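You operate a simulated robot arm through the tools that you are given. There is no shell and no other tool. Be economical: measure what you need, move in short steps, check, and stop when the job is done.

The job below is to be done with a simulated two-armed robot. You get a single attempt, and the scene is never put back.

Task
Fetch the short purple-block pipe and set it on the pink tray. Put the 55.0 ml grey-cap flask from the top of the white chest on the middle wall bench and the 30.0 ml grey-cap flask on the bench top behind the furnace. Put the grey pad from the bench facing the dryer on the clear tray. Take the red ring and put it on the lower shelf of the steel cart. Put the yellow pad on the bench facing the dryer away on the cream shelf over the bins. Take the bottle labelled "OIL" from the top of the steel cart and put it on top of the small brown box there. Fetch the white flat tin and set it on the black tray. Do these in any order. Set down upright: short purple-block pipe, grey-cap flask, bottle.

The check looks at the end state, three seconds after you hand in, the way a careful person would. Anything else that was tipped, shoved, dropped, spilled or broken makes it a failure. Lids that push on must go on centred and level and be pressed home; caps that screw on are set level and turned clockwise until they are tight.

Robot
Two 6-joint arms with two-finger parallel grippers on one trunk, on a base that drives. Base frame: it is fixed to the floor where the robot stands at the start and does not move with it; the origin is under the middle of the robot, x ahead of it, y to its left, z up; the surface under the hand at the start is at about z = 800. Lengths are in mm, angles in degrees, forces in N, time in s.
The left shoulder is at the start at [60, 187, 1072], the right one opposite. With the tool pointing down near the work surface each hand reaches from about 260 to 620 mm from the robot's upright axis, wherever it stands, measured 20 degrees to its own side. Places, roughly: amber bottle, clear bottle [-5500, 2250, 750]; bench top behind the furnace [-2300, -800, 800]; black tray (29x17x6 cm) [-5500, 1100, 200]; clear tray (16x12x2 cm) [-2500, -1100, 800]; cream shelf over the bins (64x22 cm) [-120, 4340, 920]; grey pad (8x6x3 cm) [-5300, 800, 800]; grey-cap flask [500, 1750, 750]; lower shelf of the steel cart [-5600, 2100, 200]; middle wall bench [-3100, 4100, 900]; pink tray (13x10x2 cm) [500, 0, 800]; red ring (4x4x3 cm) [-5400, 1000, 800]; short purple-block pipe (8x5x7 cm) [500, 200, 800]; small brown box [-5500, 2250, 750]; white flat tin (11x11x6 cm) [-5200, 4000, 900]; yellow pad (9x6x3 cm) [-5400, 1500, 800]. Payload 1.57 kg a hand.
The tool frame of a hand sits at the grasp point between the pads (the TCP): z along the fingers, y along the line on which they close. The tips reach 30 mm beyond it. The gripper opens to 110 mm. The fingers are 24 mm wide and 12 mm thick; the gripper's body (48 by 112 mm) begins 78 mm behind the TCP.
Orientation is that of the tool frame in the base frame, as a unit quaternion [x, y, z, w]. With the fingers straight down and closing along the base's y, the tool's x points along the base's -x, its y along +y and its z along -z.

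Tools
- The arms move only by the tool nudge_tool. It takes "left_motion", "right_motion" or both (then of equal length, played together; a hand with none holds still); each is a list that holds one entry, the list of rows, each a list of 6 numbers: the shift along the tool's x, y, z in units of 25 mm (1.0 is 25 mm), then the turn, a rotation vector about the tool's x, y, z in units of 4 degrees (1.0 is 4 degrees). In form: [[[dx, dy, dz, wx, wy, wz], ...]]. A call has 1 to 12 rows; each row shifts and turns the commanded pose from where the row before left it, along the tool's axes as they then stand. "left_fingers" and "right_fingers" are, for a hand that has rows, the finger opening in mm, from 0 to 110, set as the call begins (left out, the last holds). A call with a number of a shift or a turn outside -1 to 1 is refused whole. Rows are played at 5 a second. More than 50 mm and 8.6 degrees between two rows, or a gripper value outside its range, and nothing of the call is played. A pose out of reach is approached as far as the arm can. The call stops where the force on the tool passes 40 N (or 10 N more than at its start, if that is more) or the arm is blocked; 0.2 s more then pass. The fingers move at their own pace (about 153 mm/s each) and stop on an object; they squeeze with about 24 N. The grip force told is the motor's: it shows also when the fingers shut on nothing. Time passes only in rows, and 0.2 s behind the last, so rows that do not move let the fingers close. It gives the time, the measured TCP pose, the force on the tool (base axes), the opening and the grip force at its end, in the units of the frame above (readings bear some noise), with the torque about the TCP (base axes, N m) and any sound that the robot's microphone picked up, and new pictures: "pictures" is both (left out), scene, wrist or none (wrist: the cameras of the hands that moved).
- Cameras (640 x 400 px; columns grow to the right, rows downward): "scene" is now at [11.5, 18.1, 1608.6]; the picture's right is [0.26, -0.97, 0.00], its down [-0.77, -0.21, -0.60] and it looks along [0.58, 0.16, -0.80] (base axes); focal length 248 px, centre (320, 200). "left" rides on the left gripper at [70, -16, -141] in its tool frame; the picture's right is [0.23, 0.97, 0.00], its down [-0.85, 0.20, -0.48] and it looks along [-0.47, 0.11, 0.88] (tool axes); focal length 222 px, centre (320, 200). "right" rides on the right gripper at [70, 16, -141] in its tool frame; the picture's right is [-0.23, 0.97, 0.00], its down [-0.86, -0.20, -0.48] and it looks along [-0.47, -0.11, 0.88] (tool axes); focal length 222 px, centre (320, 200). There is no depth. A picture from a camera that has moved, and an enlarged one, comes with that camera's place and axes in the base frame and with its lens.
- lift_body(by): slides the trunk up (or, below 0, down) by that many mm; the arms and the scene camera ride with it, the base frame stays. It gives what a move gives, with no picture.
- steer(legs): drives the robot by 1 to 6 legs, each [ahead, left, turn to the left] in mm, mm and degrees, along the robot's own axes; the way and the turn of a leg run together, so that a leg with both is an arc; at most 1500 mm and 180 degrees a leg. The arms and the cameras ride along, it lands a little off, and it stops where it bumps. It gives what a move gives, and a new picture of the scene camera.
- turn_head(pan, tilt): turns the head with the scene camera to pan (to the left, within 86 degrees either way) and tilt (down, from -29 to 69), counted from straight ahead of the robot. It gives what a move gives, and a new picture of the scene camera.
- inspect(camera, box): a new picture of the part [left, top, right, bottom] of that camera's present view, enlarged. It takes no simulated time.
- finish_job(): hands the job in; it is judged then, once.

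Work in short steps. Places have to be worked out from the pictures, the camera data and where the tool is seen: move nearer, look again, correct. Check each grasp and each placing, and mend what went wrong. You have 483 turns and 360 pictures in all, those below and enlarged ones among them. Open the grippers and draw the arms clear of the work before you hand the job in, unless the task says otherwise; then end with one line.

The tools are called after ">>>" as name(argument=value, ...) on one line, values as JSON. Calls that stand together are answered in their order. nudge_tool: Moves the arms, as the interface text tells. Its arguments: {"type":"object","properties":{"left_motion":{"type":"array","items":{"type":"array","items":{"type":"array","items":{"type":"number"}}}},"left_fingers":{"type":"number"},"right_motion":{"type":"array","items":{"type":"array","items":{"type":"array","items":{"type":"number"}}}},"right_fingers":{"type":"number"},"pictures":{"type":"string","enum":["both","scene","wrist","none"]}},"required":[]} The other tools are called the same way: lift_body (by) slides the trunk up or down; steer (legs) drives the base; turn_head (pan, tilt) turns the head that bears the scene camera; inspect (camera, box) takes an enlarged picture of a part of a camera's view; finish_job () hands the job in.

At the start:

```text
time_s: 0.0
left_ee_pos: [406.6, 242.3, 1073.3]
left_orientation: [0.0, 1.0, 0.0, 0.0]
left_wrist_force: [-0.5, 0.4, 0.1]
left_torque: [0.05, -0.01, 0.0]
left_gripper_width: 110.4
left_finger_force: 0.0
right_ee_pos: [341.3, -36.0, 1074.0]
right_orientation: [0.0, 1.0, 0.0, 0.0]
right_wrist_force: [0.4, -0.6, -0.5]
right_torque: [0.02, 0.04, -0.02]
right_gripper_width: 109.8
right_finger_force: 0.1
trunk travel left (down, up): [-700.0, 290.0]
robot x, y, heading: [2.3, -1.2, 0.1]
head pan, tilt: [15.1, 53.1]
```

scene: 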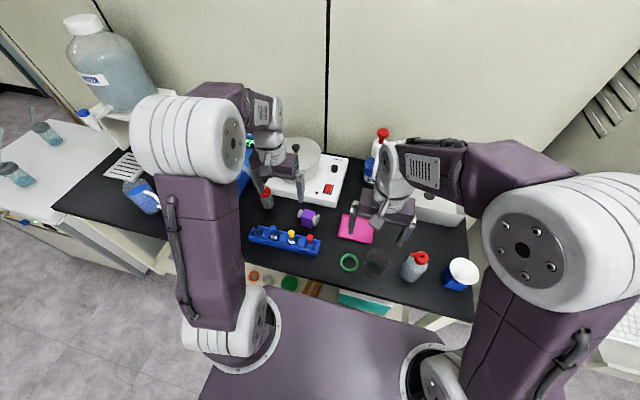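
right: 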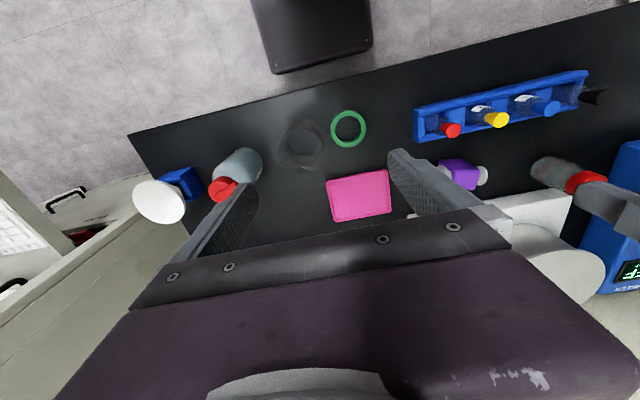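
left: 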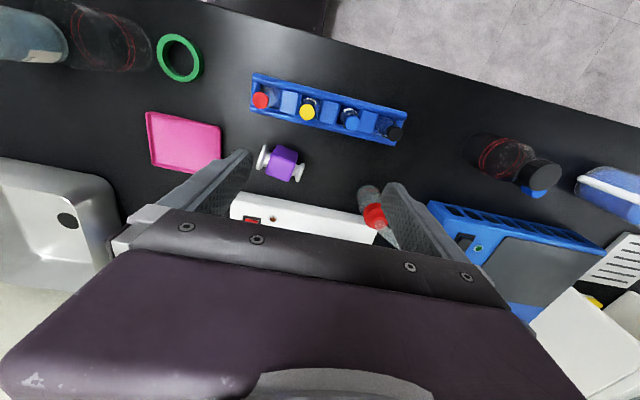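

I begin with a closer look at the pipe and the tray from the left wrist camera and the scene camera.

>>> inspect(camera="left", box=[130, 90, 330, 215])

>>> inspect(camera="scene", box=[240, 180, 400, 280])

```text
3.20 times, centred on (230, 152) of left
camera zoom: at [336.2, 226.6, 1212.6], right [-0.23, 0.97, 0.0], down [0.85, 0.2, 0.48], along [0.47, 0.11, -0.88], focal length 711 px, centre (608, 352)
```

zoom: 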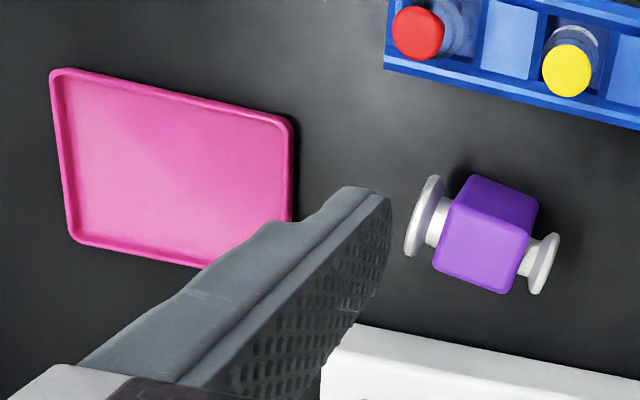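

```text
4.00 times, centred on (320, 230) of scene
camera zoom: at [11.5, 18.1, 1608.6], right [0.26, -0.97, 0.0], down [-0.77, -0.21, -0.6], along [0.58, 0.16, -0.8], focal length 992 px, centre (320, 80)
```

zoom: 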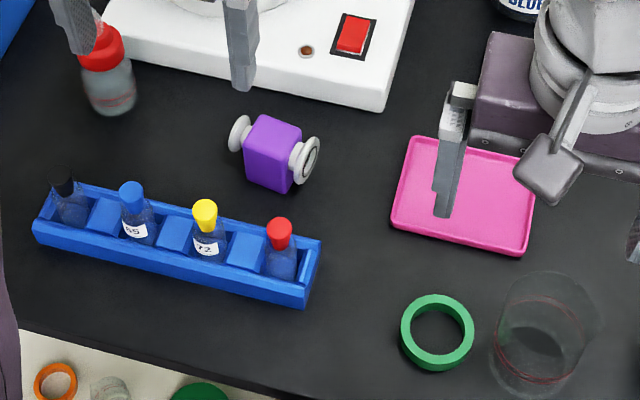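

The pipe's block is at about (484, 191), flange axis turned about 10° from base y, tray centre near (492, 14). I move the right hand aside and bring the left hand over the pipe while turning it −80°.

>>> nudge_tool(left_motion=[[[-0.6, -0.4, 0, 0, 0, -1], [-0.6, -0.4, 0, 0, 0, -1], [-0.6, -0.4, 0, 0, 0, -1], [-0.5, -0.5, 0, 0, 0, -1], [-0.5, -0.6, 0, 0, 0, -1], [0, 0, 0, 0, 0, -1], [0, 0, 0, 0, 0, -1], [0, 0, 0, 0, 0, -1], [0, 0, 0, 0, 0, -1], [0, 0, 0, 0, 0, -1]]], right_motion=[[[0, -1, 0, 0, 0, 0], [0, -1, 0, 0, 0, 0], [0, -1, 0, 0, 0, 0], [0, -1, 0, 0, 0, 0], [0, -1, 0, 0, 0, 0], [0, -1, 0, 0, 0, 0], [0, -1, 0, 0, 0, 0], [0, -1, 0, 0, 0, 0], [0, 0, 0, 0, 0, 0], [0, 0, 0, 0, 0, 0]]], pictures="none")

>>> nudge_tool(left_motion=[[[0, 0, 1, 0, 0, -1], [0, 0, 1, 0, 0, -1], [0, 0, 1, 0, 0, -1], [0, 0, 0, 0, 0, -1], [0, 0, 0, 0, 0, -1], [0, 0, 0, 0, 0, -1], [0, 0, 0, 0, 0, -1], [0, 0, 0, 0, 0, -1], [0, 0, 0, 0, 0, -1], [0, 0, 0, 0, 0, -1]]], left_fingers=85, pictures="both")

```text
time_s: 2.2
left_ee_pos: [484.3, 195.3, 1070.4]
left_orientation: [-0.343, 0.939, 0.0, 0.001]
left_wrist_force: [-0.8, 0.6, -0.1]
left_torque: [-0.01, 0.0, 0.0]
left_gripper_width: 110.1
left_finger_force: 0.0
right_ee_pos: [339.4, -236.5, 1075.1]
right_orientation: [0.0, 1.0, 0.0, 0.0]
right_wrist_force: [0.1, -0.4, -0.7]
right_torque: [-0.02, 0.01, 0.01]
right_gripper_width: 110.2
right_finger_force: 0.0
trunk travel left (down, up): [-700.0, 290.0]
robot x, y, heading: [-1.4, -1.9, 0.3]
head pan, tilt: [15.1, 53.1]
```

```text
time_s: 4.4
left_ee_pos: [483.4, 194.9, 997.8]
left_orientation: [-0.643, 0.766, -0.001, 0.001]
left_wrist_force: [-0.3, -0.3, 0.8]
left_torque: [0.01, 0.02, 0.02]
left_gripper_width: 85.3
left_finger_force: 0.1
right_ee_pos: [339.9, -235.3, 1075.8]
right_orientation: [0.0, 1.0, 0.001, 0.0]
right_wrist_force: [0.1, 0.1, 0.6]
right_torque: [0.0, 0.01, 0.0]
right_gripper_width: 110.0
right_finger_force: 0.0
trunk travel left (down, up): [-700.0, 290.0]
robot x, y, heading: [2.0, 1.8, -0.1]
head pan, tilt: [15.1, 53.1]
camera scene: at [11.5, 18.1, 1608.6], right [0.26, -0.97, 0.0], down [-0.77, -0.21, -0.6], along [0.58, 0.16, -0.8], focal length 248 px, centre (320, 200)
camera left: at [487.6, 124.2, 1137.4], right [-1.0, -0.06, 0.0], down [-0.05, 0.88, 0.48], along [-0.03, 0.48, -0.88], focal length 222 px, centre (320, 200)
```

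scene: 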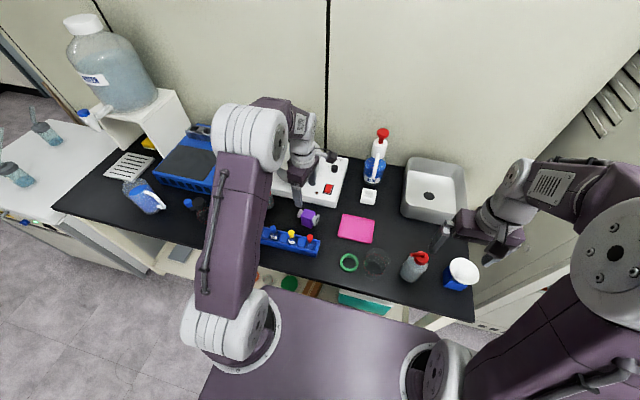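
left: 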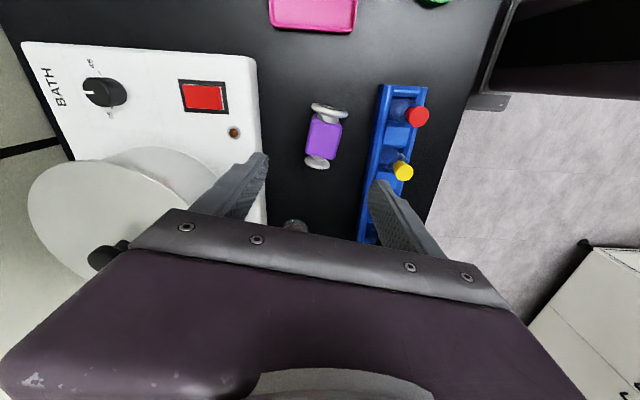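

Pipe refined to (478, 192), axis about 7° off. I correct and go down to about z=842.

>>> nudge_tool(left_motion=[[[0.12, 0.22, 0.5, 0, 0, -0.75], [0, 0, 1, 0, 0, 0], [0, 0, 1, 0, 0, 0], [0, 0, 1, 0, 0, 0], [0, 0, 1, 0, 0, 0]]], left_fingers=78, pictures="wrist")

```text
time_s: 5.6
left_ee_pos: [479.2, 193.0, 884.1]
left_orientation: [-0.663, 0.749, 0.0, 0.001]
left_wrist_force: [-0.5, 0.2, -0.2]
left_torque: [0.02, -0.01, -0.01]
left_gripper_width: 78.1
left_finger_force: 0.1
right_ee_pos: [340.1, -234.5, 1075.1]
right_orientation: [0.001, 1.0, 0.001, 0.0]
right_wrist_force: [-0.2, -0.2, 0.4]
right_torque: [0.01, 0.01, -0.03]
right_gripper_width: 110.1
right_finger_force: 0.0
trunk travel left (down, up): [-700.0, 290.0]
robot x, y, heading: [-2.4, -0.4, 0.0]
head pan, tilt: [15.1, 53.1]
camera left: at [487.0, 122.0, 1024.3], right [-0.99, -0.11, 0.0], down [-0.09, 0.87, 0.48], along [-0.05, 0.48, -0.88], focal length 222 px, centre (320, 200)
```

left: 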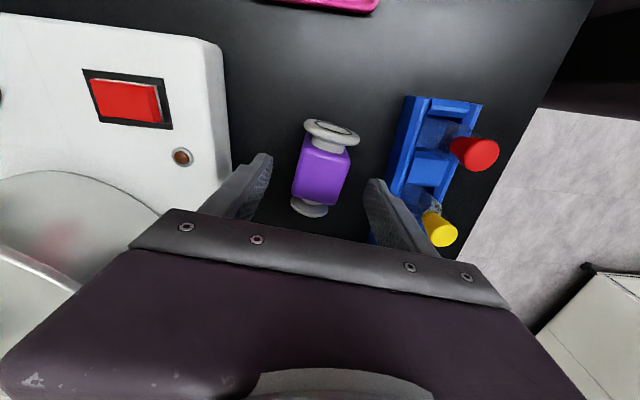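

Well centred between the fingers, rack and bath clear. I descend 42 mm and close.

>>> nudge_tool(left_motion=[[[0, 0.06, 0.85, 0, 0, 0], [0, 0, 0.85, 0, 0, 0]]], pictures="none")

>>> nudge_tool(left_motion=[[[0, 0, 0, 0, 0, 0], [0, 0, 0, 0, 0, 0], [0, 0, 0, 0, 0, 0]]], left_fingers=0, pictures="wrist")

```text
time_s: 6.2
left_ee_pos: [478.4, 193.1, 841.3]
left_orientation: [-0.663, 0.749, 0.001, 0.0]
left_wrist_force: [-0.5, 0.6, -0.4]
left_torque: [-0.02, -0.03, -0.01]
left_gripper_width: 78.2
left_finger_force: 0.1
right_ee_pos: [341.1, -235.2, 1074.6]
right_orientation: [0.0, 1.0, 0.0, 0.0]
right_wrist_force: [0.2, 0.2, -0.1]
right_torque: [0.0, 0.01, -0.02]
right_gripper_width: 109.7
right_finger_force: 0.1
trunk travel left (down, up): [-700.0, 290.0]
robot x, y, heading: [3.3, -0.7, -0.1]
head pan, tilt: [15.1, 53.1]
```

```text
time_s: 7.0
left_ee_pos: [477.3, 192.5, 841.8]
left_orientation: [-0.662, 0.749, 0.0, 0.0]
left_wrist_force: [0.1, -0.5, 1.1]
left_torque: [0.03, 0.04, 0.04]
left_gripper_width: 39.8
left_finger_force: 23.9
right_ee_pos: [339.9, -235.0, 1075.7]
right_orientation: [0.0, 1.0, 0.001, 0.0]
right_wrist_force: [-0.8, 0.4, 0.7]
right_torque: [0.04, 0.01, -0.01]
right_gripper_width: 110.2
right_finger_force: 0.1
trunk travel left (down, up): [-700.0, 290.0]
robot x, y, heading: [-1.5, -2.2, -0.0]
head pan, tilt: [15.1, 53.1]
camera left: at [484.9, 122.4, 982.4], right [-0.99, -0.11, 0.0], down [-0.09, 0.87, 0.48], along [-0.05, 0.48, -0.88], focal length 222 px, centre (320, 200)
```

left: 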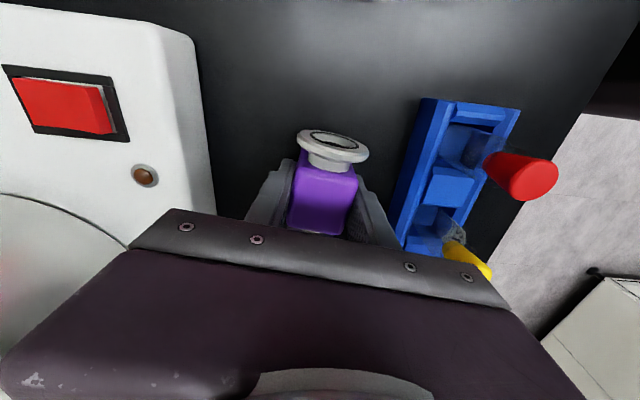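

Pipe gripped (39.8 mm). I lift it and carry it over the pink tray.

>>> nudge_tool(left_motion=[[[0, 0, -1, 0, 0, 0], [0, 0, -1, 0, 0, 0], [0, 0, -1, 0, 0, 0], [0, 0, -1, 0, 0, 0], [1, -0.22, 0, 0, 0, 0], [1, -0.22, 0, 0, 0, 0], [1, -0.22, 0, 0, 0, 0], [1, -0.22, 0, 0, 0, 0], [1, -0.22, 0, 0, 0, 0], [1, -0.22, 0, 0, 0, 0], [0.95, -0.2, 0, 0, 0, 0], [0, 0, 0, 0, 0, -1]]], pictures="both")

```text
time_s: 9.6
left_ee_pos: [492.8, 16.0, 941.5]
left_orientation: [-0.688, 0.726, 0.0, 0.0]
left_wrist_force: [-1.2, 0.3, -2.2]
left_torque: [-0.03, -0.01, -0.01]
left_gripper_width: 40.0
left_finger_force: 24.6
right_ee_pos: [339.5, -235.0, 1075.7]
right_orientation: [0.0, 1.0, 0.0, 0.0]
right_wrist_force: [-0.6, -0.1, 0.8]
right_torque: [-0.03, -0.01, 0.02]
right_gripper_width: 110.0
right_finger_force: 0.0
trunk travel left (down, up): [-700.0, 290.0]
robot x, y, heading: [-1.4, -2.6, 0.0]
head pan, tilt: [15.1, 53.1]
camera scene: at [11.7, 18.7, 1608.6], right [0.26, -0.97, 0.0], down [-0.77, -0.21, -0.6], along [0.58, 0.16, -0.8], focal length 248 px, centre (320, 200)
camera left: at [506.6, -53.7, 1082.4], right [-0.98, -0.18, 0.0], down [-0.16, 0.86, 0.48], along [-0.08, 0.47, -0.88], focal length 222 px, centre (320, 200)
```

scene: 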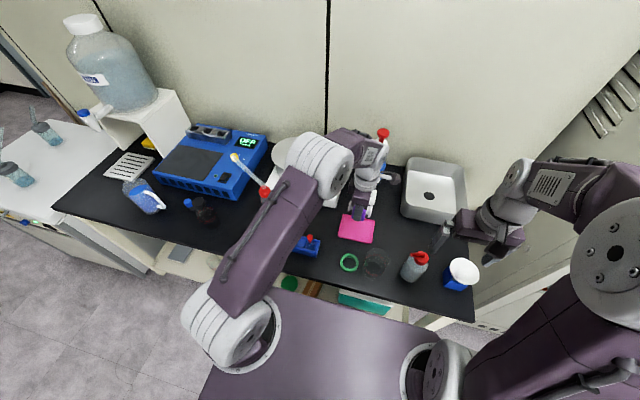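
left: 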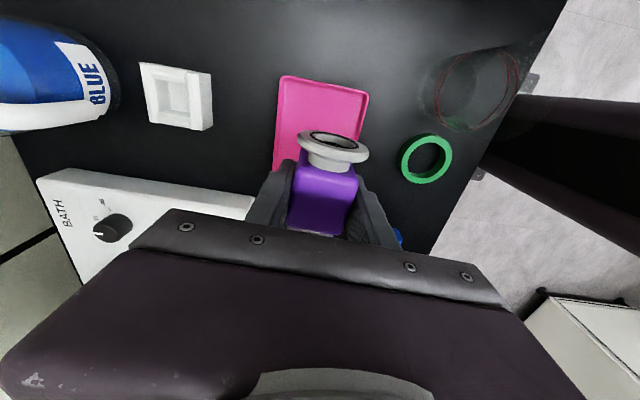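

Tray centre measured at about (500, 17). I shift +7 mm in x and lower until just above the tray floor.

>>> nudge_tool(left_motion=[[[0, -0.28, 0.8, 0, 0, -0.7], [0, 0, 1, 0, 0, 0], [0, 0, 1, 0, 0, 0], [0, 0, 0.8, 0, 0, 0]]], pictures="wrist")

```text
time_s: 10.6
left_ee_pos: [501.4, 15.1, 852.3]
left_orientation: [-0.706, 0.708, 0.0, -0.001]
left_wrist_force: [0.0, -0.3, -3.0]
left_torque: [0.0, 0.0, -0.04]
left_gripper_width: 39.9
left_finger_force: 23.9
right_ee_pos: [341.0, -235.4, 1075.6]
right_orientation: [0.0, 1.0, 0.0, 0.0]
right_wrist_force: [-0.3, 0.7, -0.1]
right_torque: [0.0, 0.05, -0.01]
right_gripper_width: 110.1
right_finger_force: 0.0
trunk travel left (down, up): [-700.0, 290.0]
robot x, y, heading: [-1.8, -1.8, 0.0]
head pan, tilt: [15.1, 53.1]
camera left: at [517.7, -53.1, 992.5], right [-0.97, -0.22, 0.0], down [-0.2, 0.86, 0.48], along [-0.11, 0.47, -0.88], focal length 222 px, centre (320, 200)
```

left: 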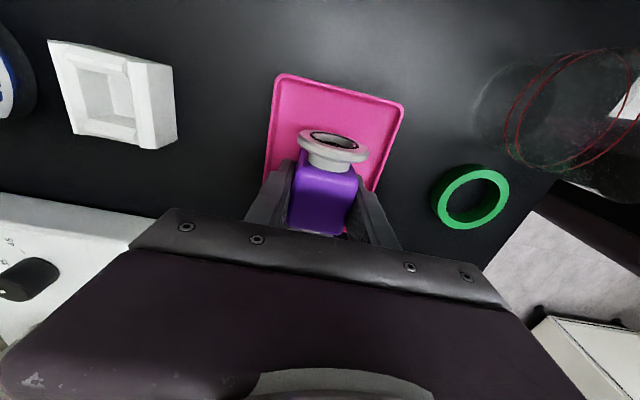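

Centred over the tray. I lower in small steps until it bears on the tray.

>>> nudge_tool(left_motion=[[[0, 0, 0.12, 0, 0, 0], [0, 0, 0.1, 0, 0, 0], [0, 0, 0, 0, 0, 0]]], pictures="none")

```text
time_s: 11.4
left_ee_pos: [499.3, 15.5, 846.2]
left_orientation: [-0.706, 0.708, -0.001, 0.0]
left_wrist_force: [0.3, 0.0, -2.0]
left_torque: [0.04, 0.0, 0.01]
left_gripper_width: 39.9
left_finger_force: 24.0
right_ee_pos: [341.1, -234.6, 1074.9]
right_orientation: [0.0, 1.0, 0.0, 0.001]
right_wrist_force: [-0.5, 0.5, 0.5]
right_torque: [0.01, -0.01, -0.02]
right_gripper_width: 110.1
right_finger_force: 0.0
trunk travel left (down, up): [-700.0, 290.0]
robot x, y, heading: [3.3, -2.9, 0.0]
head pan, tilt: [15.1, 53.1]
```

>>> nudge_tool(left_motion=[[[0, 0, 0.06, 0, 0, 0], [0, 0, 0, 0, 0, 0]]], pictures="none")

```text
time_s: 12.0
left_ee_pos: [499.6, 15.9, 846.5]
left_orientation: [-0.706, 0.708, -0.001, 0.001]
left_wrist_force: [0.1, 0.3, 2.8]
left_torque: [0.01, 0.1, -0.02]
left_gripper_width: 39.8
left_finger_force: 24.3
right_ee_pos: [339.6, -235.3, 1075.5]
right_orientation: [0.0, 1.0, -0.001, 0.0]
right_wrist_force: [-0.2, 0.5, -0.5]
right_torque: [-0.01, 0.02, 0.03]
right_gripper_width: 110.0
right_finger_force: 0.0
trunk travel left (down, up): [-700.0, 290.0]
robot x, y, heading: [1.3, 0.1, 0.2]
head pan, tilt: [15.1, 53.1]
```

The force turned upward, so the block bears on the tray. I open just a little, let it settle, and draw straight up.

>>> nudge_tool(left_motion=[[[0, 0, 0, 0, 0, 0], [0, 0, 0, 0, 0, 0]]], left_fingers=56, pictures="none")

>>> nudge_tool(left_motion=[[[0, 0, -0.5, 0, 0, 0], [0, 0, -1, 0, 0, 0], [0, 0, -1, 0, 0, 0], [0, 0, -1, 0, 0, 0], [0, 0, -1, 0, 0, 0], [0, 0, -1, 0, 0, 0], [0, 0, -1, 0, 0, 0], [0, 0, -1, 0, 0, 0]]], pictures="both")

```text
time_s: 12.6
left_ee_pos: [500.3, 16.4, 845.7]
left_orientation: [-0.706, 0.709, 0.001, 0.001]
left_wrist_force: [-0.8, -0.3, 0.5]
left_torque: [-0.03, -0.01, 0.01]
left_gripper_width: 56.1
left_finger_force: 0.1
right_ee_pos: [340.7, -236.5, 1076.4]
right_orientation: [0.0, 1.0, 0.0, 0.0]
right_wrist_force: [1.1, 0.2, 0.0]
right_torque: [-0.02, 0.02, 0.03]
right_gripper_width: 109.9
right_finger_force: 0.0
trunk travel left (down, up): [-700.0, 290.0]
robot x, y, heading: [-0.4, -0.8, -0.1]
head pan, tilt: [15.1, 53.1]
```

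```text
time_s: 14.4
left_ee_pos: [499.8, 16.4, 1034.0]
left_orientation: [-0.706, 0.708, 0.001, 0.0]
left_wrist_force: [0.0, -0.5, 0.5]
left_torque: [0.01, 0.01, 0.02]
left_gripper_width: 55.9
left_finger_force: 0.1
right_ee_pos: [339.2, -235.4, 1074.9]
right_orientation: [0.0, 1.0, 0.0, 0.0]
right_wrist_force: [0.4, -0.2, 0.0]
right_torque: [0.01, -0.01, 0.01]
right_gripper_width: 110.0
right_finger_force: 0.0
trunk travel left (down, up): [-700.0, 290.0]
robot x, y, heading: [-0.7, -2.9, -0.2]
head pan, tilt: [15.1, 53.1]
camera scene: at [11.0, 18.1, 1608.6], right [0.26, -0.97, 0.0], down [-0.77, -0.21, -0.6], along [0.58, 0.16, -0.8], focal length 248 px, centre (320, 200)
camera left: at [514.8, -53.1, 1173.8], right [-0.97, -0.22, 0.0], down [-0.2, 0.86, 0.48], along [-0.11, 0.47, -0.88], focal length 222 px, centre (320, 200)
```

scene: 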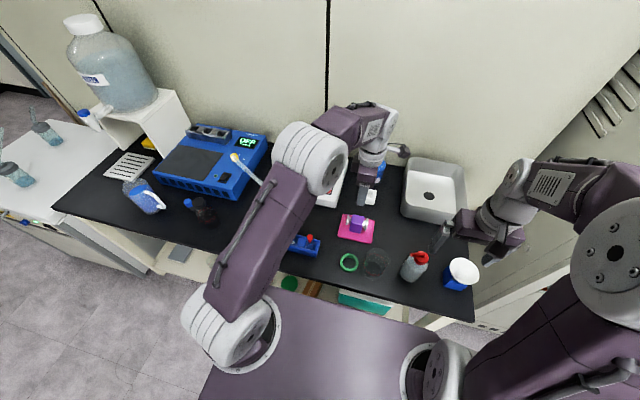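
left: 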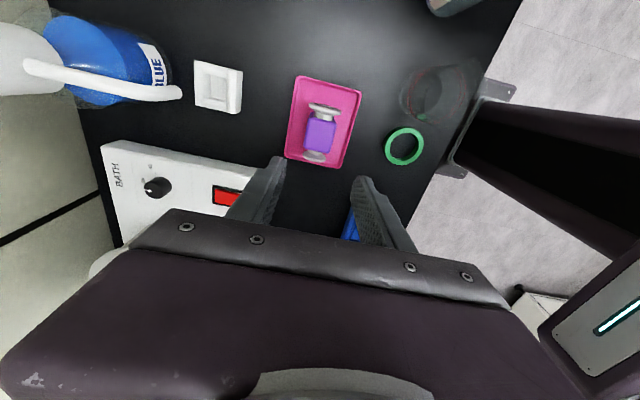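

Pipe stands upright on the tray. I draw the left hand back and turn it back to zero yaw.

>>> nudge_tool(left_motion=[[[-0.6, 0, -1, 0, 0, 0], [-1, 0.6, -1, 0, 0, 0], [-1, 0.6, -1, 0, 0, 0], [-1, 0.6, -1, 0, 0, 0], [-1, 0.6, 0, 0, 0, 0], [-1, 0.6, 0, 0, 0, 0], [-1, 0.6, 0, 0, 0, 0], [-1, 0.6, 0, 0, 0, 0], [-1, 0.6, 0, 0, 0, 0], [0, 0, 0, 0, 0, 1], [0, 0, 0, 0, 0, 1], [0, 0, 0, 0, 0, 1]]], pictures="none")

>>> nudge_tool(left_motion=[[[0, 0, 0, 0, 0, 1], [0, 0, 0, 0, 0, 1], [0, 0, 0, 0, 0, 1], [0, 0, 0, 0, 0, 1], [0, 0, 0, 0, 0, 1], [0, 0, 0, 0, 0, 1], [0, 0, 0, 0, 0, 1], [0, 0, 0, 0, 0, 1], [0, 0, 0, 0, 0, 1], [0, 0, 0, 0, 0, 1], [0, 0, 0, 0, 0, 1], [0, 0, 0, 0, 0, 1]]], pictures="none")

>>> nudge_tool(left_motion=[[[0, 0, 0, 0, 0, 1], [0, 0, 0, 0, 0, 1], [0, 0, 0, 0, 0, 1], [0, 0, 0, 0, 0, 1], [0, 0, 0, 0, 0, 1], [0, 0, 0, 0, 0, 1], [0, 0, 0, 0, 0, 1], [0, 0, 0, 0, 0, 0.5]]], pictures="none")

>>> turn_head(pan=80, tilt=35)

```text
time_s: 17.0
left_ee_pos: [380.1, 230.8, 1132.3]
left_orientation: [-0.627, 0.779, 0.0, 0.0]
left_wrist_force: [0.1, -0.2, 0.2]
left_torque: [0.0, 0.04, 0.01]
left_gripper_width: 55.9
left_finger_force: 0.0
right_ee_pos: [339.4, -234.7, 1074.8]
right_orientation: [0.0, 1.0, 0.0, 0.0]
right_wrist_force: [0.6, -0.3, 0.7]
right_torque: [0.0, 0.01, -0.02]
right_gripper_width: 110.2
right_finger_force: 0.1
trunk travel left (down, up): [-700.0, 290.0]
robot x, y, heading: [-0.3, 3.2, 0.1]
head pan, tilt: [15.1, 53.1]
```

```text
time_s: 19.6
left_ee_pos: [379.0, 231.6, 1133.7]
left_orientation: [-0.256, 0.967, 0.001, 0.001]
left_wrist_force: [-0.2, 0.1, -0.3]
left_torque: [-0.01, -0.03, -0.03]
left_gripper_width: 55.8
left_finger_force: 0.1
right_ee_pos: [340.8, -235.8, 1076.1]
right_orientation: [0.0, 1.0, 0.0, 0.0]
right_wrist_force: [-0.1, -0.1, 0.2]
right_torque: [0.01, -0.01, -0.02]
right_gripper_width: 110.0
right_finger_force: 0.0
trunk travel left (down, up): [-700.0, 290.0]
robot x, y, heading: [-2.1, 0.0, -0.0]
head pan, tilt: [15.1, 53.1]
```

```text
time_s: 21.4
left_ee_pos: [381.7, 231.6, 1132.4]
left_orientation: [0.003, 1.0, 0.0, 0.0]
left_wrist_force: [0.4, 0.4, 0.0]
left_torque: [-0.01, -0.01, 0.03]
left_gripper_width: 56.1
left_finger_force: 0.0
right_ee_pos: [339.0, -235.5, 1075.3]
right_orientation: [0.0, 1.0, 0.0, 0.0]
right_wrist_force: [0.1, 0.8, 1.1]
right_torque: [0.02, 0.03, -0.01]
right_gripper_width: 110.1
right_finger_force: 0.1
trunk travel left (down, up): [-700.0, 290.0]
robot x, y, heading: [-0.5, 0.7, -0.1]
head pan, tilt: [15.1, 53.1]
```

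```text
time_s: 22.8
left_ee_pos: [381.1, 230.8, 1132.6]
left_orientation: [0.002, 1.0, 0.0, 0.001]
left_wrist_force: [1.0, 0.1, 0.6]
left_torque: [-0.01, -0.02, -0.01]
left_gripper_width: 56.1
left_finger_force: 0.1
right_ee_pos: [339.1, -235.8, 1075.7]
right_orientation: [0.0, 1.0, 0.0, 0.001]
right_wrist_force: [0.7, 0.0, 0.4]
right_torque: [-0.01, -0.04, 0.03]
right_gripper_width: 109.8
right_finger_force: 0.1
trunk travel left (down, up): [-700.0, 290.0]
robot x, y, heading: [-1.2, -2.2, -0.1]
head pan, tilt: [80.0, 35.0]
camera scene: at [-44.6, 85.5, 1634.4], right [0.98, -0.17, 0.0], down [-0.1, -0.56, -0.82], along [0.14, 0.81, -0.57], focal length 248 px, centre (320, 200)
```

scene: 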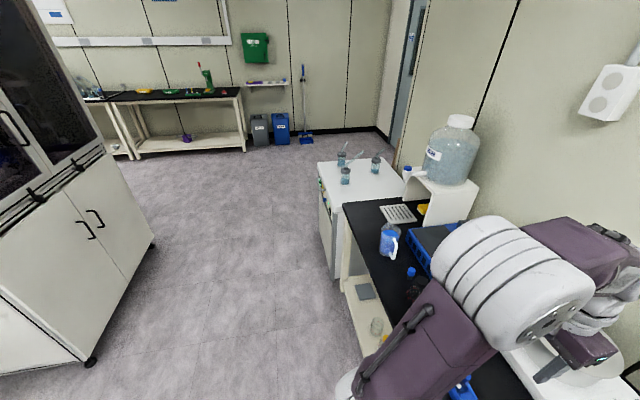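

Room is clear ahead on the left. I drive back a little and then left to stand before the white chest.

>>> steer(legs=[[-80, 0, 0], [0, 1500, 0], [0, 150, 0]])

>>> turn_head(pan=0, tilt=50)

```text
time_s: 31.9
left_ee_pos: [302.1, 1893.4, 1133.6]
left_orientation: [0.004, 1.0, 0.001, 0.0]
left_wrist_force: [-0.4, -0.1, 0.2]
left_torque: [-0.01, -0.03, -0.03]
left_gripper_width: 56.3
left_finger_force: 0.0
right_ee_pos: [259.9, 1427.3, 1074.6]
right_orientation: [0.001, 1.0, 0.002, 0.0]
right_wrist_force: [0.4, 0.3, -0.9]
right_torque: [0.0, -0.02, 0.0]
right_gripper_width: 109.9
right_finger_force: 0.1
trunk travel left (down, up): [-700.0, 290.0]
robot x, y, heading: [-77.5, 1664.9, -0.1]
head pan, tilt: [80.0, 35.0]
camera scene: at [-123.8, 1748.5, 1634.5], right [0.98, -0.18, 0.0], down [-0.1, -0.56, -0.82], along [0.14, 0.81, -0.57], focal length 248 px, centre (320, 200)
```

scene: 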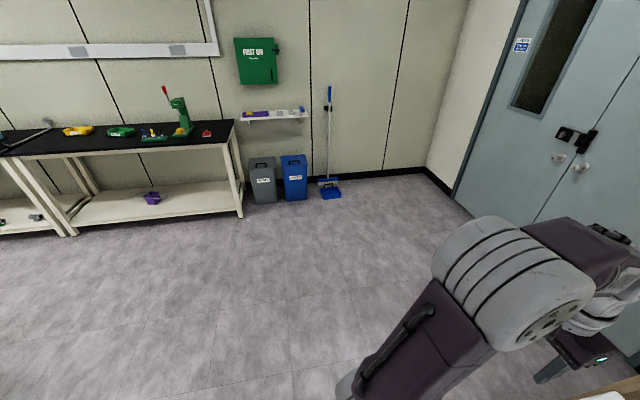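

```text
time_s: 33.4
left_ee_pos: [302.3, 1895.5, 1133.1]
left_orientation: [0.003, 1.0, 0.0, 0.0]
left_wrist_force: [0.9, -0.2, 0.3]
left_torque: [0.0, -0.05, -0.01]
left_gripper_width: 56.3
left_finger_force: 0.0
right_ee_pos: [258.9, 1430.3, 1075.3]
right_orientation: [0.001, 1.0, 0.0, 0.0]
right_wrist_force: [-0.4, -0.3, -0.3]
right_torque: [0.0, -0.02, 0.01]
right_gripper_width: 110.1
right_finger_force: 0.0
trunk travel left (down, up): [-700.0, 290.0]
robot x, y, heading: [-77.9, 1665.9, -0.3]
head pan, tilt: [0.0, 50.0]
camera scene: at [-62.3, 1663.9, 1612.7], right [0.0, -1.0, 0.0], down [-0.77, 0.0, -0.64], along [0.64, 0.0, -0.77], focal length 248 px, centre (320, 200)
```

scene: 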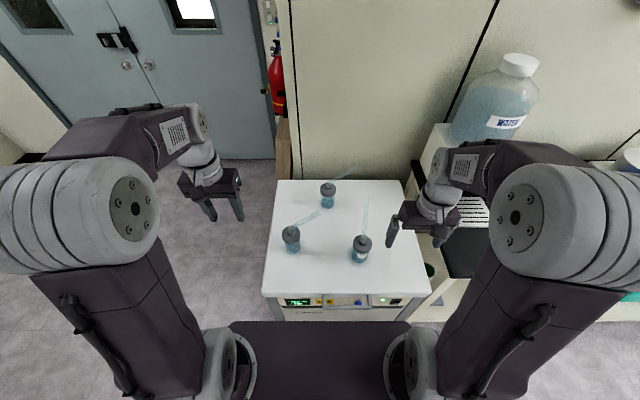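

Three grey-cap flasks stand on the chest; I zoom in to read their volumes.

>>> inspect(camera="scene", box=[265, 155, 425, 255])

>>> inspect(camera="scene", box=[335, 220, 391, 276])

>>> inspect(camera="scene", box=[270, 200, 326, 256])

```text
4.00 times, centred on (345, 205) of scene
camera zoom: at [-62.3, 1663.9, 1612.7], right [0.0, -1.0, 0.0], down [-0.77, 0.0, -0.64], along [0.64, 0.0, -0.77], focal length 992 px, centre (220, 180)
```

zoom: 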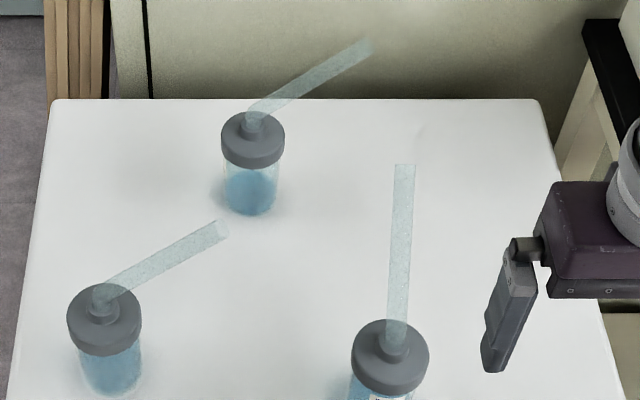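

```text
7.14 times, centred on (363, 248) of scene
camera zoom: at [-62.3, 1663.9, 1612.7], right [0.0, -1.0, 0.0], down [-0.77, 0.0, -0.64], along [0.64, 0.0, -0.77], focal length 1771 px, centre (13, -143)
```

zoom: 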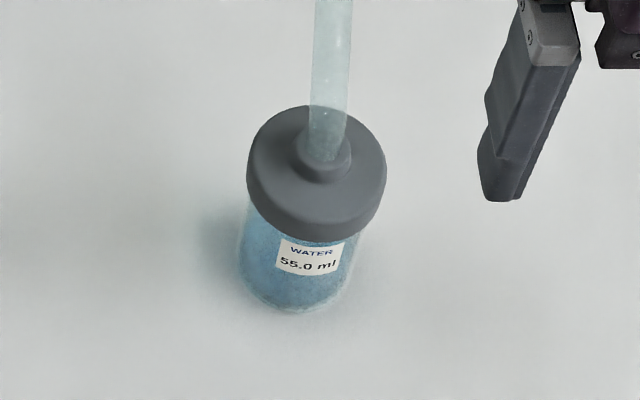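

```text
7.14 times, centred on (298, 228) of scene
camera zoom: at [-62.3, 1663.9, 1612.7], right [0.0, -1.0, 0.0], down [-0.77, 0.0, -0.64], along [0.64, 0.0, -0.77], focal length 1771 px, centre (477, 0)
```

zoom: 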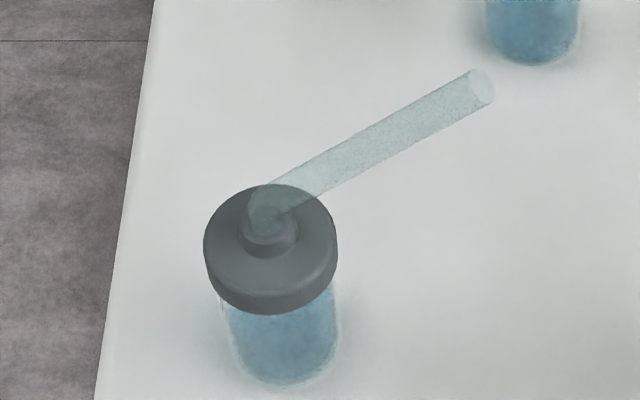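

The near-right flask is the 55.0 ml one. The other two do not show labels from here; I look from both wrist cameras.

>>> inspect(camera="right", box=[0, 0, 640, 400])

>>> inspect(camera="left", box=[0, 0, 640, 400])

```text
1.00 times, centred on (320, 200) of right (not enlarged: the box is as wide or as high as the picture)
camera zoom: at [189.1, 1444.9, 1217.1], right [0.23, 0.97, 0.0], down [0.85, -0.2, 0.48], along [0.47, -0.11, -0.88], focal length 222 px, centre (320, 200)
```

zoom: 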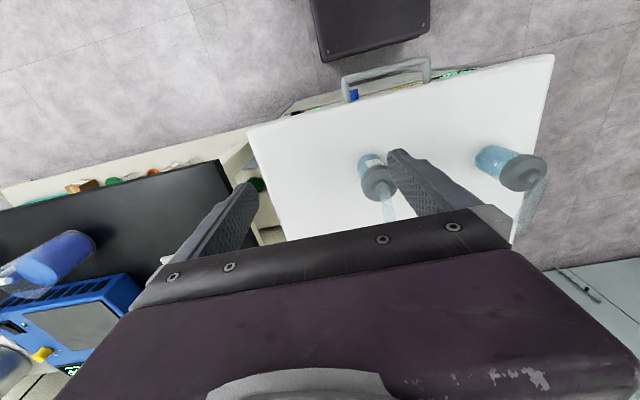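

```text
1.00 times, centred on (320, 200) of left (not enlarged: the box is as wide or as high as the picture)
camera zoom: at [232.4, 1879.8, 1272.9], right [-0.22, 0.98, 0.0], down [0.86, 0.19, 0.48], along [0.47, 0.11, -0.88], focal length 222 px, centre (320, 200)
```

zoom: 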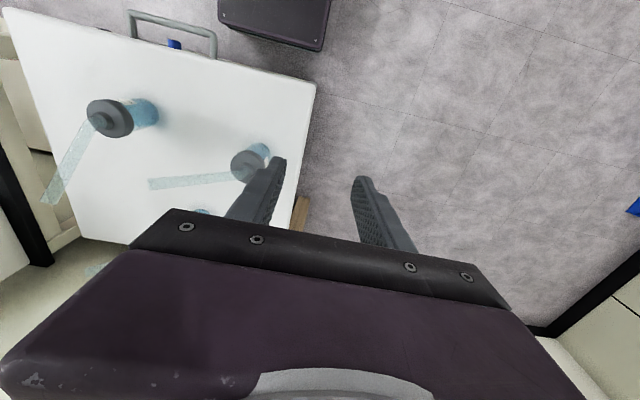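

I swing the left wrist camera round to the left side of the chest to read the left flask's label.

>>> nudge_tool(left_motion=[[[0, 1, 0, 0, 0, 1], [0, 1, 0, 0, 0, 1], [0, 0, 0, 0, 0, 1], [0, 0, 0, 0, 0, 1], [0, 0, 0, 0, 0, 1], [0, 0, 0, 0, 0, 1], [0, 0, 0, 0, 0, 1], [0, 0, 0, 0, 0, 1], [0, 0, 0, 0, 0, 1], [0, 0, 0, 0, 0, 1], [0, 0, 0, 0, 0, 1], [0, 0, 0, 0, 0, 1]]], pictures="none")

>>> nudge_tool(left_motion=[[[0, 0, 0, 0, 0, 1], [0, 0, 0, 0, 0, 1], [0, 0, 0, 0, 0, 1], [0, 0, 0, 0, 0, 1], [0, 0, 0, 0, 0, 1], [0, 0, 0, 0, 0, 1], [0, 0, 1, 0, 0, 1], [0, 0, 1, 0, 0, 1], [0, 0, 1, 0, 0, 1], [0, 0, 1, 0, 0, 1]]], pictures="wrist")

```text
time_s: 36.0
left_ee_pos: [303.9, 1944.8, 1132.4]
left_orientation: [0.409, 0.912, 0.001, 0.0]
left_wrist_force: [0.0, -0.2, -1.1]
left_torque: [0.01, 0.0, -0.03]
left_gripper_width: 56.1
left_finger_force: 0.0
right_ee_pos: [260.4, 1429.6, 1074.2]
right_orientation: [0.001, 1.0, 0.0, -0.001]
right_wrist_force: [-0.5, 0.1, 0.0]
right_torque: [-0.05, -0.03, 0.02]
right_gripper_width: 110.1
right_finger_force: 0.0
trunk travel left (down, up): [-700.0, 290.0]
robot x, y, heading: [-81.1, 1666.2, -0.2]
head pan, tilt: [0.0, 50.0]
```

```text
time_s: 38.2
left_ee_pos: [304.3, 1944.5, 1031.8]
left_orientation: [0.697, 0.717, 0.0, 0.0]
left_wrist_force: [-0.3, -0.1, 0.0]
left_torque: [-0.01, 0.04, 0.0]
left_gripper_width: 56.0
left_finger_force: 0.0
right_ee_pos: [260.0, 1429.1, 1075.5]
right_orientation: [0.001, 1.0, 0.0, 0.001]
right_wrist_force: [-0.7, -0.1, 0.1]
right_torque: [-0.01, 0.02, -0.01]
right_gripper_width: 109.9
right_finger_force: 0.0
trunk travel left (down, up): [-700.0, 290.0]
robot x, y, heading: [-78.1, 1667.1, -0.2]
head pan, tilt: [0.0, 50.0]
camera left: at [286.5, 2015.0, 1172.5], right [0.97, 0.25, 0.0], down [0.22, -0.85, 0.48], along [0.12, -0.46, -0.88], focal length 222 px, centre (320, 200)
```

left: 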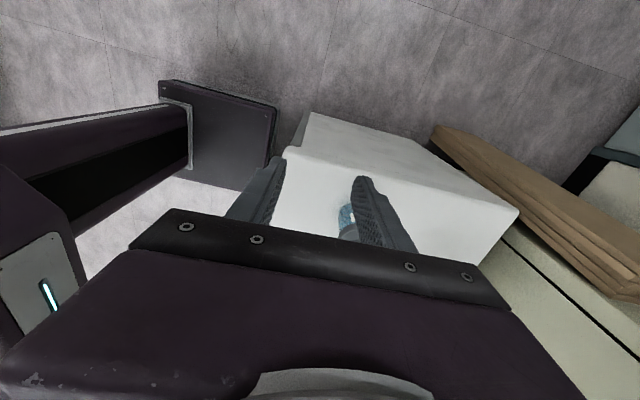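

Wrist views are poor for labels. I'll raise the hand and drive round to the left side of the chest, looking back at the flasks from there with the head camera.

>>> nudge_tool(left_motion=[[[0, 0, -1, 0, 0, 0], [0, 0, -1, 0, 0, 0], [0, 0, -1, 0, 0, 0], [0, 0, -1, 0, 0, 0]]], pictures="none")

>>> steer(legs=[[0, 700, 0], [0, 0, -90], [0, 500, 0]])

```text
time_s: 39.2
left_ee_pos: [304.0, 1944.5, 1132.3]
left_orientation: [0.697, 0.717, 0.0, 0.0]
left_wrist_force: [0.3, -0.4, -0.7]
left_torque: [0.03, -0.03, 0.02]
left_gripper_width: 56.1
left_finger_force: 0.0
right_ee_pos: [259.7, 1429.7, 1075.2]
right_orientation: [0.001, 1.0, 0.0, 0.0]
right_wrist_force: [0.8, 0.4, -0.4]
right_torque: [-0.02, 0.02, -0.03]
right_gripper_width: 110.1
right_finger_force: 0.1
trunk travel left (down, up): [-700.0, 290.0]
robot x, y, heading: [-78.7, 1666.0, -0.0]
head pan, tilt: [0.0, 50.0]
```

```text
time_s: 49.3
left_ee_pos: [709.2, 2009.5, 1131.6]
left_orientation: [0.999, 0.038, 0.001, 0.0]
left_wrist_force: [-0.3, 1.2, 0.9]
left_torque: [-0.02, 0.02, -0.03]
left_gripper_width: 56.2
left_finger_force: 0.1
right_ee_pos: [190.6, 2029.6, 1075.4]
right_orientation: [0.692, 0.722, 0.0, 0.0]
right_wrist_force: [-0.6, 0.3, 0.0]
right_torque: [0.02, 0.02, -0.05]
right_gripper_width: 109.9
right_finger_force: 0.0
trunk travel left (down, up): [-700.0, 290.0]
robot x, y, heading: [408.5, 2381.2, -87.3]
head pan, tilt: [0.0, 50.0]
camera scene: at [411.7, 2361.4, 1612.7], right [-1.0, -0.04, 0.0], down [-0.03, 0.77, -0.64], along [0.03, -0.64, -0.77], focal length 248 px, centre (320, 200)
```

scene: 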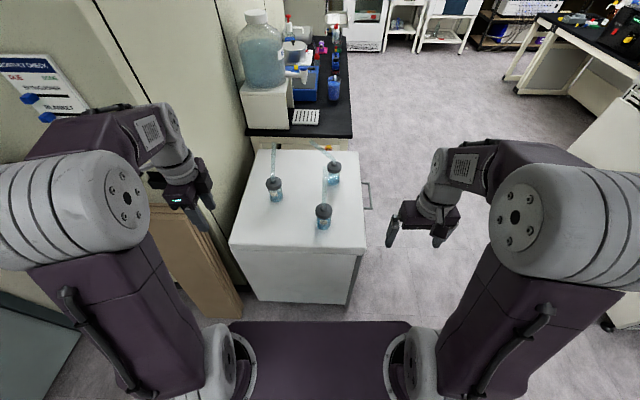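

>>> inspect(camera="scene", box=[250, 135, 362, 240])

>>> inspect(camera="scene", box=[255, 170, 295, 210])

>>> inspect(camera="scene", box=[304, 195, 344, 235])

```text
3.81 times, centred on (306, 188) of scene
camera zoom: at [411.7, 2361.4, 1612.7], right [-1.0, -0.04, 0.0], down [-0.03, 0.77, -0.64], along [0.03, -0.64, -0.77], focal length 944 px, centre (373, 248)
```

zoom: 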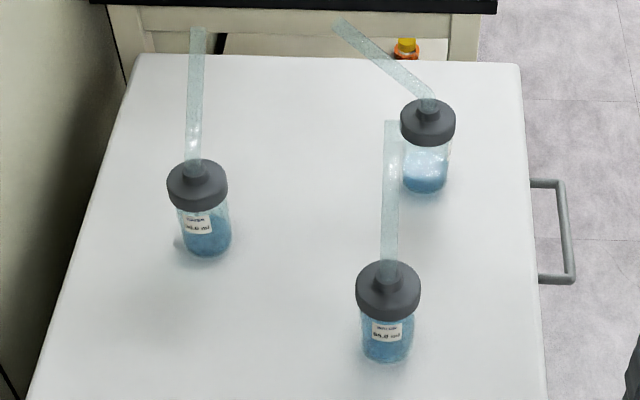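

```text
10.00 times, centred on (275, 190) of scene
camera zoom: at [411.7, 2361.4, 1612.7], right [-1.0, -0.04, 0.0], down [-0.03, 0.77, -0.64], along [0.03, -0.64, -0.77], focal length 2479 px, centre (770, 300)
```

zoom: 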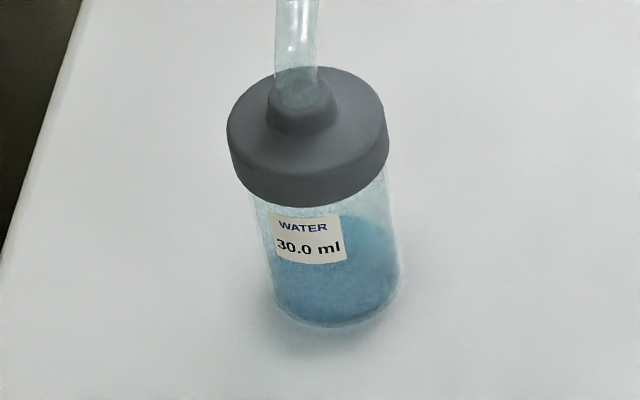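

```text
10.00 times, centred on (324, 215) of scene
camera zoom: at [411.7, 2361.4, 1612.7], right [-1.0, -0.04, 0.0], down [-0.03, 0.77, -0.64], along [0.03, -0.64, -0.77], focal length 2479 px, centre (280, 50)
```

zoom: 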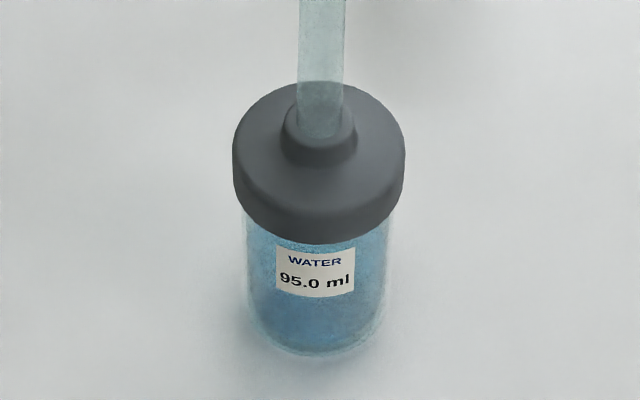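

Back flask is the 30.0 ml (label read), at about (640, 1638); cap spans z≈837–864, its spout leans toward −y. I drive nearer and turn the left hand back to its default yaw.

>>> steer(legs=[[190, 0, -2.7]])

>>> nudge_tool(left_motion=[[[0, 0, 0, 0, 0, -1], [0, 0, 0, 0, 0, -1], [0, 0, 0, 0, 0, -1], [0, 0, 0, 0, 0, -1], [0, 0, 0, 0, 0, -1], [0, 0, 0, 0, 0, -1], [0, 0, 0, 0, 0, -1], [0, 0, 0, 0, 0, -1], [0, 0, 0, 0, 0, -1], [0, 0, 0, 0, 0, -1], [0, 0, 0, 0, 0, -1], [0, 0, 0, 0, 0, -1]]], left_fingers=100, pictures="none")

>>> nudge_tool(left_motion=[[[0, 0, 0, 0, 0, -1], [0, 0, 0, 0, 0, -1], [0, 0, 0, 0, 0, -1], [0, 0, 0, 0, 0, -1], [0, 0, 0, 0, 0, -1], [0, 0, 0, 0, 0, -1], [0, 0, 0, 0, 0, -1], [0, 0, 0, 0, 0, -1], [0, 0, 0, 0, 0, -1], [0, 0, 0, 0, 0, -1]]], pictures="both")

```text
time_s: 50.9
left_ee_pos: [692.7, 1809.4, 1132.5]
left_orientation: [1.0, 0.013, -0.001, 0.002]
left_wrist_force: [-1.0, 0.6, 0.0]
left_torque: [-0.03, -0.03, 0.01]
left_gripper_width: 56.0
left_finger_force: 0.1
right_ee_pos: [177.1, 1856.5, 1076.0]
right_orientation: [0.709, 0.705, 0.0, 0.001]
right_wrist_force: [-0.3, 1.1, -0.7]
right_torque: [0.0, 0.0, 0.0]
right_gripper_width: 110.0
right_finger_force: 0.0
trunk travel left (down, up): [-700.0, 290.0]
robot x, y, heading: [414.4, 2190.8, -90.4]
head pan, tilt: [0.0, 50.0]
camera scene: at [414.8, 2176.9, 1612.7], right [-1.0, 0.01, 0.0], down [0.01, 0.77, -0.64], along [0.0, -0.64, -0.77], focal length 248 px, centre (320, 200)
```

scene: 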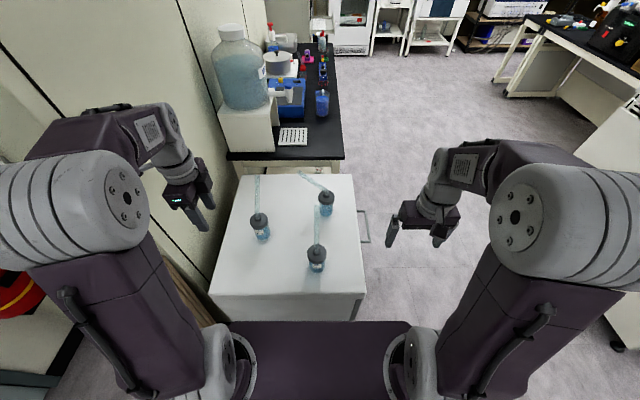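

```text
time_s: 53.5
left_ee_pos: [692.0, 1807.7, 1132.5]
left_orientation: [0.908, 0.418, 0.0, 0.001]
left_wrist_force: [0.1, 0.6, 0.3]
left_torque: [-0.02, 0.04, -0.03]
left_gripper_width: 99.9
left_finger_force: 0.0
right_ee_pos: [177.4, 1854.6, 1074.8]
right_orientation: [0.71, 0.704, 0.0, -0.001]
right_wrist_force: [-0.1, -0.1, 0.0]
right_torque: [0.0, 0.04, 0.0]
right_gripper_width: 110.0
right_finger_force: 0.0
trunk travel left (down, up): [-700.0, 290.0]
robot x, y, heading: [413.6, 2193.3, -90.5]
head pan, tilt: [0.0, 50.0]
```

```text
time_s: 55.7
left_ee_pos: [693.3, 1807.1, 1131.4]
left_orientation: [0.71, 0.704, -0.001, 0.0]
left_wrist_force: [0.5, 0.4, 0.6]
left_torque: [0.02, 0.03, -0.03]
left_gripper_width: 100.0
left_finger_force: 0.1
right_ee_pos: [177.3, 1855.0, 1075.7]
right_orientation: [0.71, 0.704, 0.0, 0.0]
right_wrist_force: [-0.9, -0.1, -0.1]
right_torque: [0.04, 0.02, -0.06]
right_gripper_width: 110.2
right_finger_force: 0.1
trunk travel left (down, up): [-700.0, 290.0]
robot x, y, heading: [414.1, 2195.2, -90.3]
head pan, tilt: [0.0, 50.0]
camera scene: at [414.9, 2175.1, 1612.7], right [-1.0, 0.01, 0.0], down [0.01, 0.77, -0.64], along [0.0, -0.64, -0.77], focal length 248 px, centre (320, 200)
camera left: at [677.1, 1878.9, 1272.3], right [0.98, 0.22, 0.0], down [0.19, -0.86, 0.48], along [0.1, -0.47, -0.88], focal length 222 px, centre (320, 200)
```

scene: 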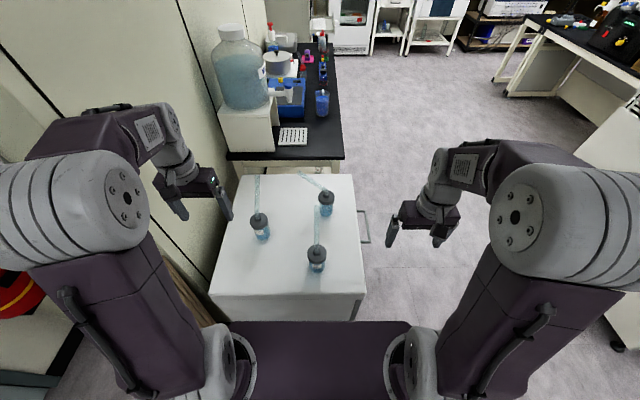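
left: 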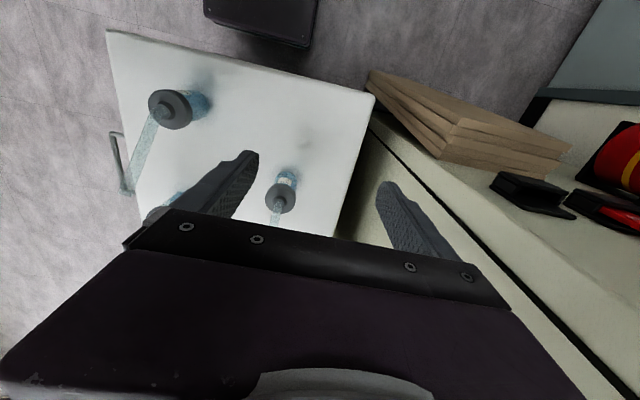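

Cap centre measured at (643, 1642). I move over it at height first and look again.

>>> nudge_tool(left_motion=[[[-1, -0.3, 0, 0, 0, 0], [-1, -0.3, 0, 0, 0, 0], [-1, -0.3, 0, 0, 0, 0], [-1, -0.3, 0, 0, 0, 0], [-1, -0.3, 0, 0, 0, 0], [-1, -0.3, 0, 0, 0, 0], [-0.64, -0.2, 0, 0, 0, 0], [0, 0, 1, 0, 0, 0], [0, 0, 1, 0, 0, 0]]], pictures="both")

```text
time_s: 57.7
left_ee_pos: [639.8, 1643.1, 1081.0]
left_orientation: [0.711, 0.704, 0.0, 0.0]
left_wrist_force: [0.5, -0.2, 0.1]
left_torque: [-0.03, -0.01, 0.0]
left_gripper_width: 100.0
left_finger_force: 0.1
right_ee_pos: [176.7, 1855.3, 1075.1]
right_orientation: [0.709, 0.705, -0.001, 0.001]
right_wrist_force: [-0.1, -0.2, -0.4]
right_torque: [0.03, 0.0, 0.04]
right_gripper_width: 109.8
right_finger_force: 0.1
trunk travel left (down, up): [-700.0, 290.0]
robot x, y, heading: [415.4, 2192.6, -90.4]
head pan, tilt: [0.0, 50.0]
camera scene: at [415.0, 2174.5, 1612.7], right [-1.0, 0.01, 0.0], down [0.01, 0.77, -0.64], along [0.0, -0.64, -0.77], focal length 248 px, centre (320, 200)
camera left: at [624.7, 1714.6, 1221.3], right [0.98, 0.22, 0.0], down [0.19, -0.86, 0.48], along [0.1, -0.47, -0.88], focal length 222 px, centre (320, 200)
```

scene: 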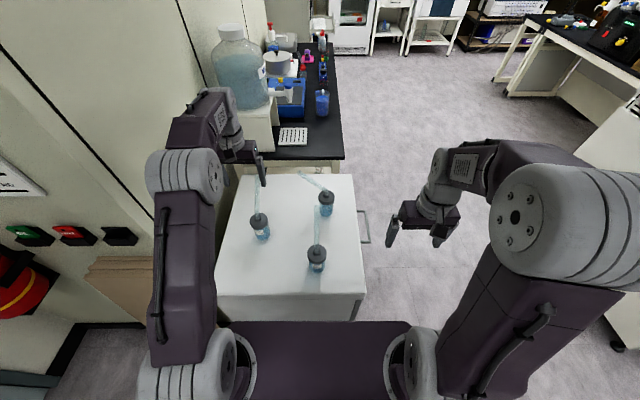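
left: 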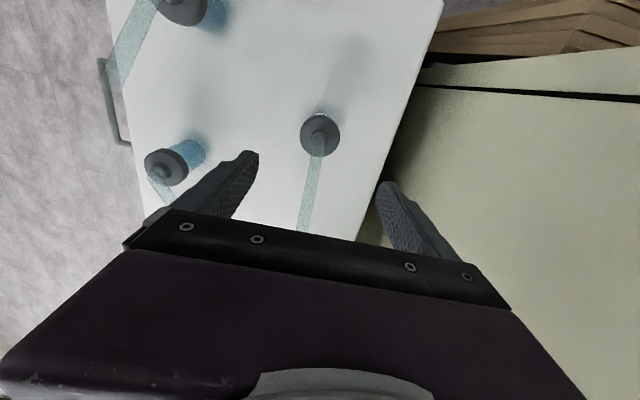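

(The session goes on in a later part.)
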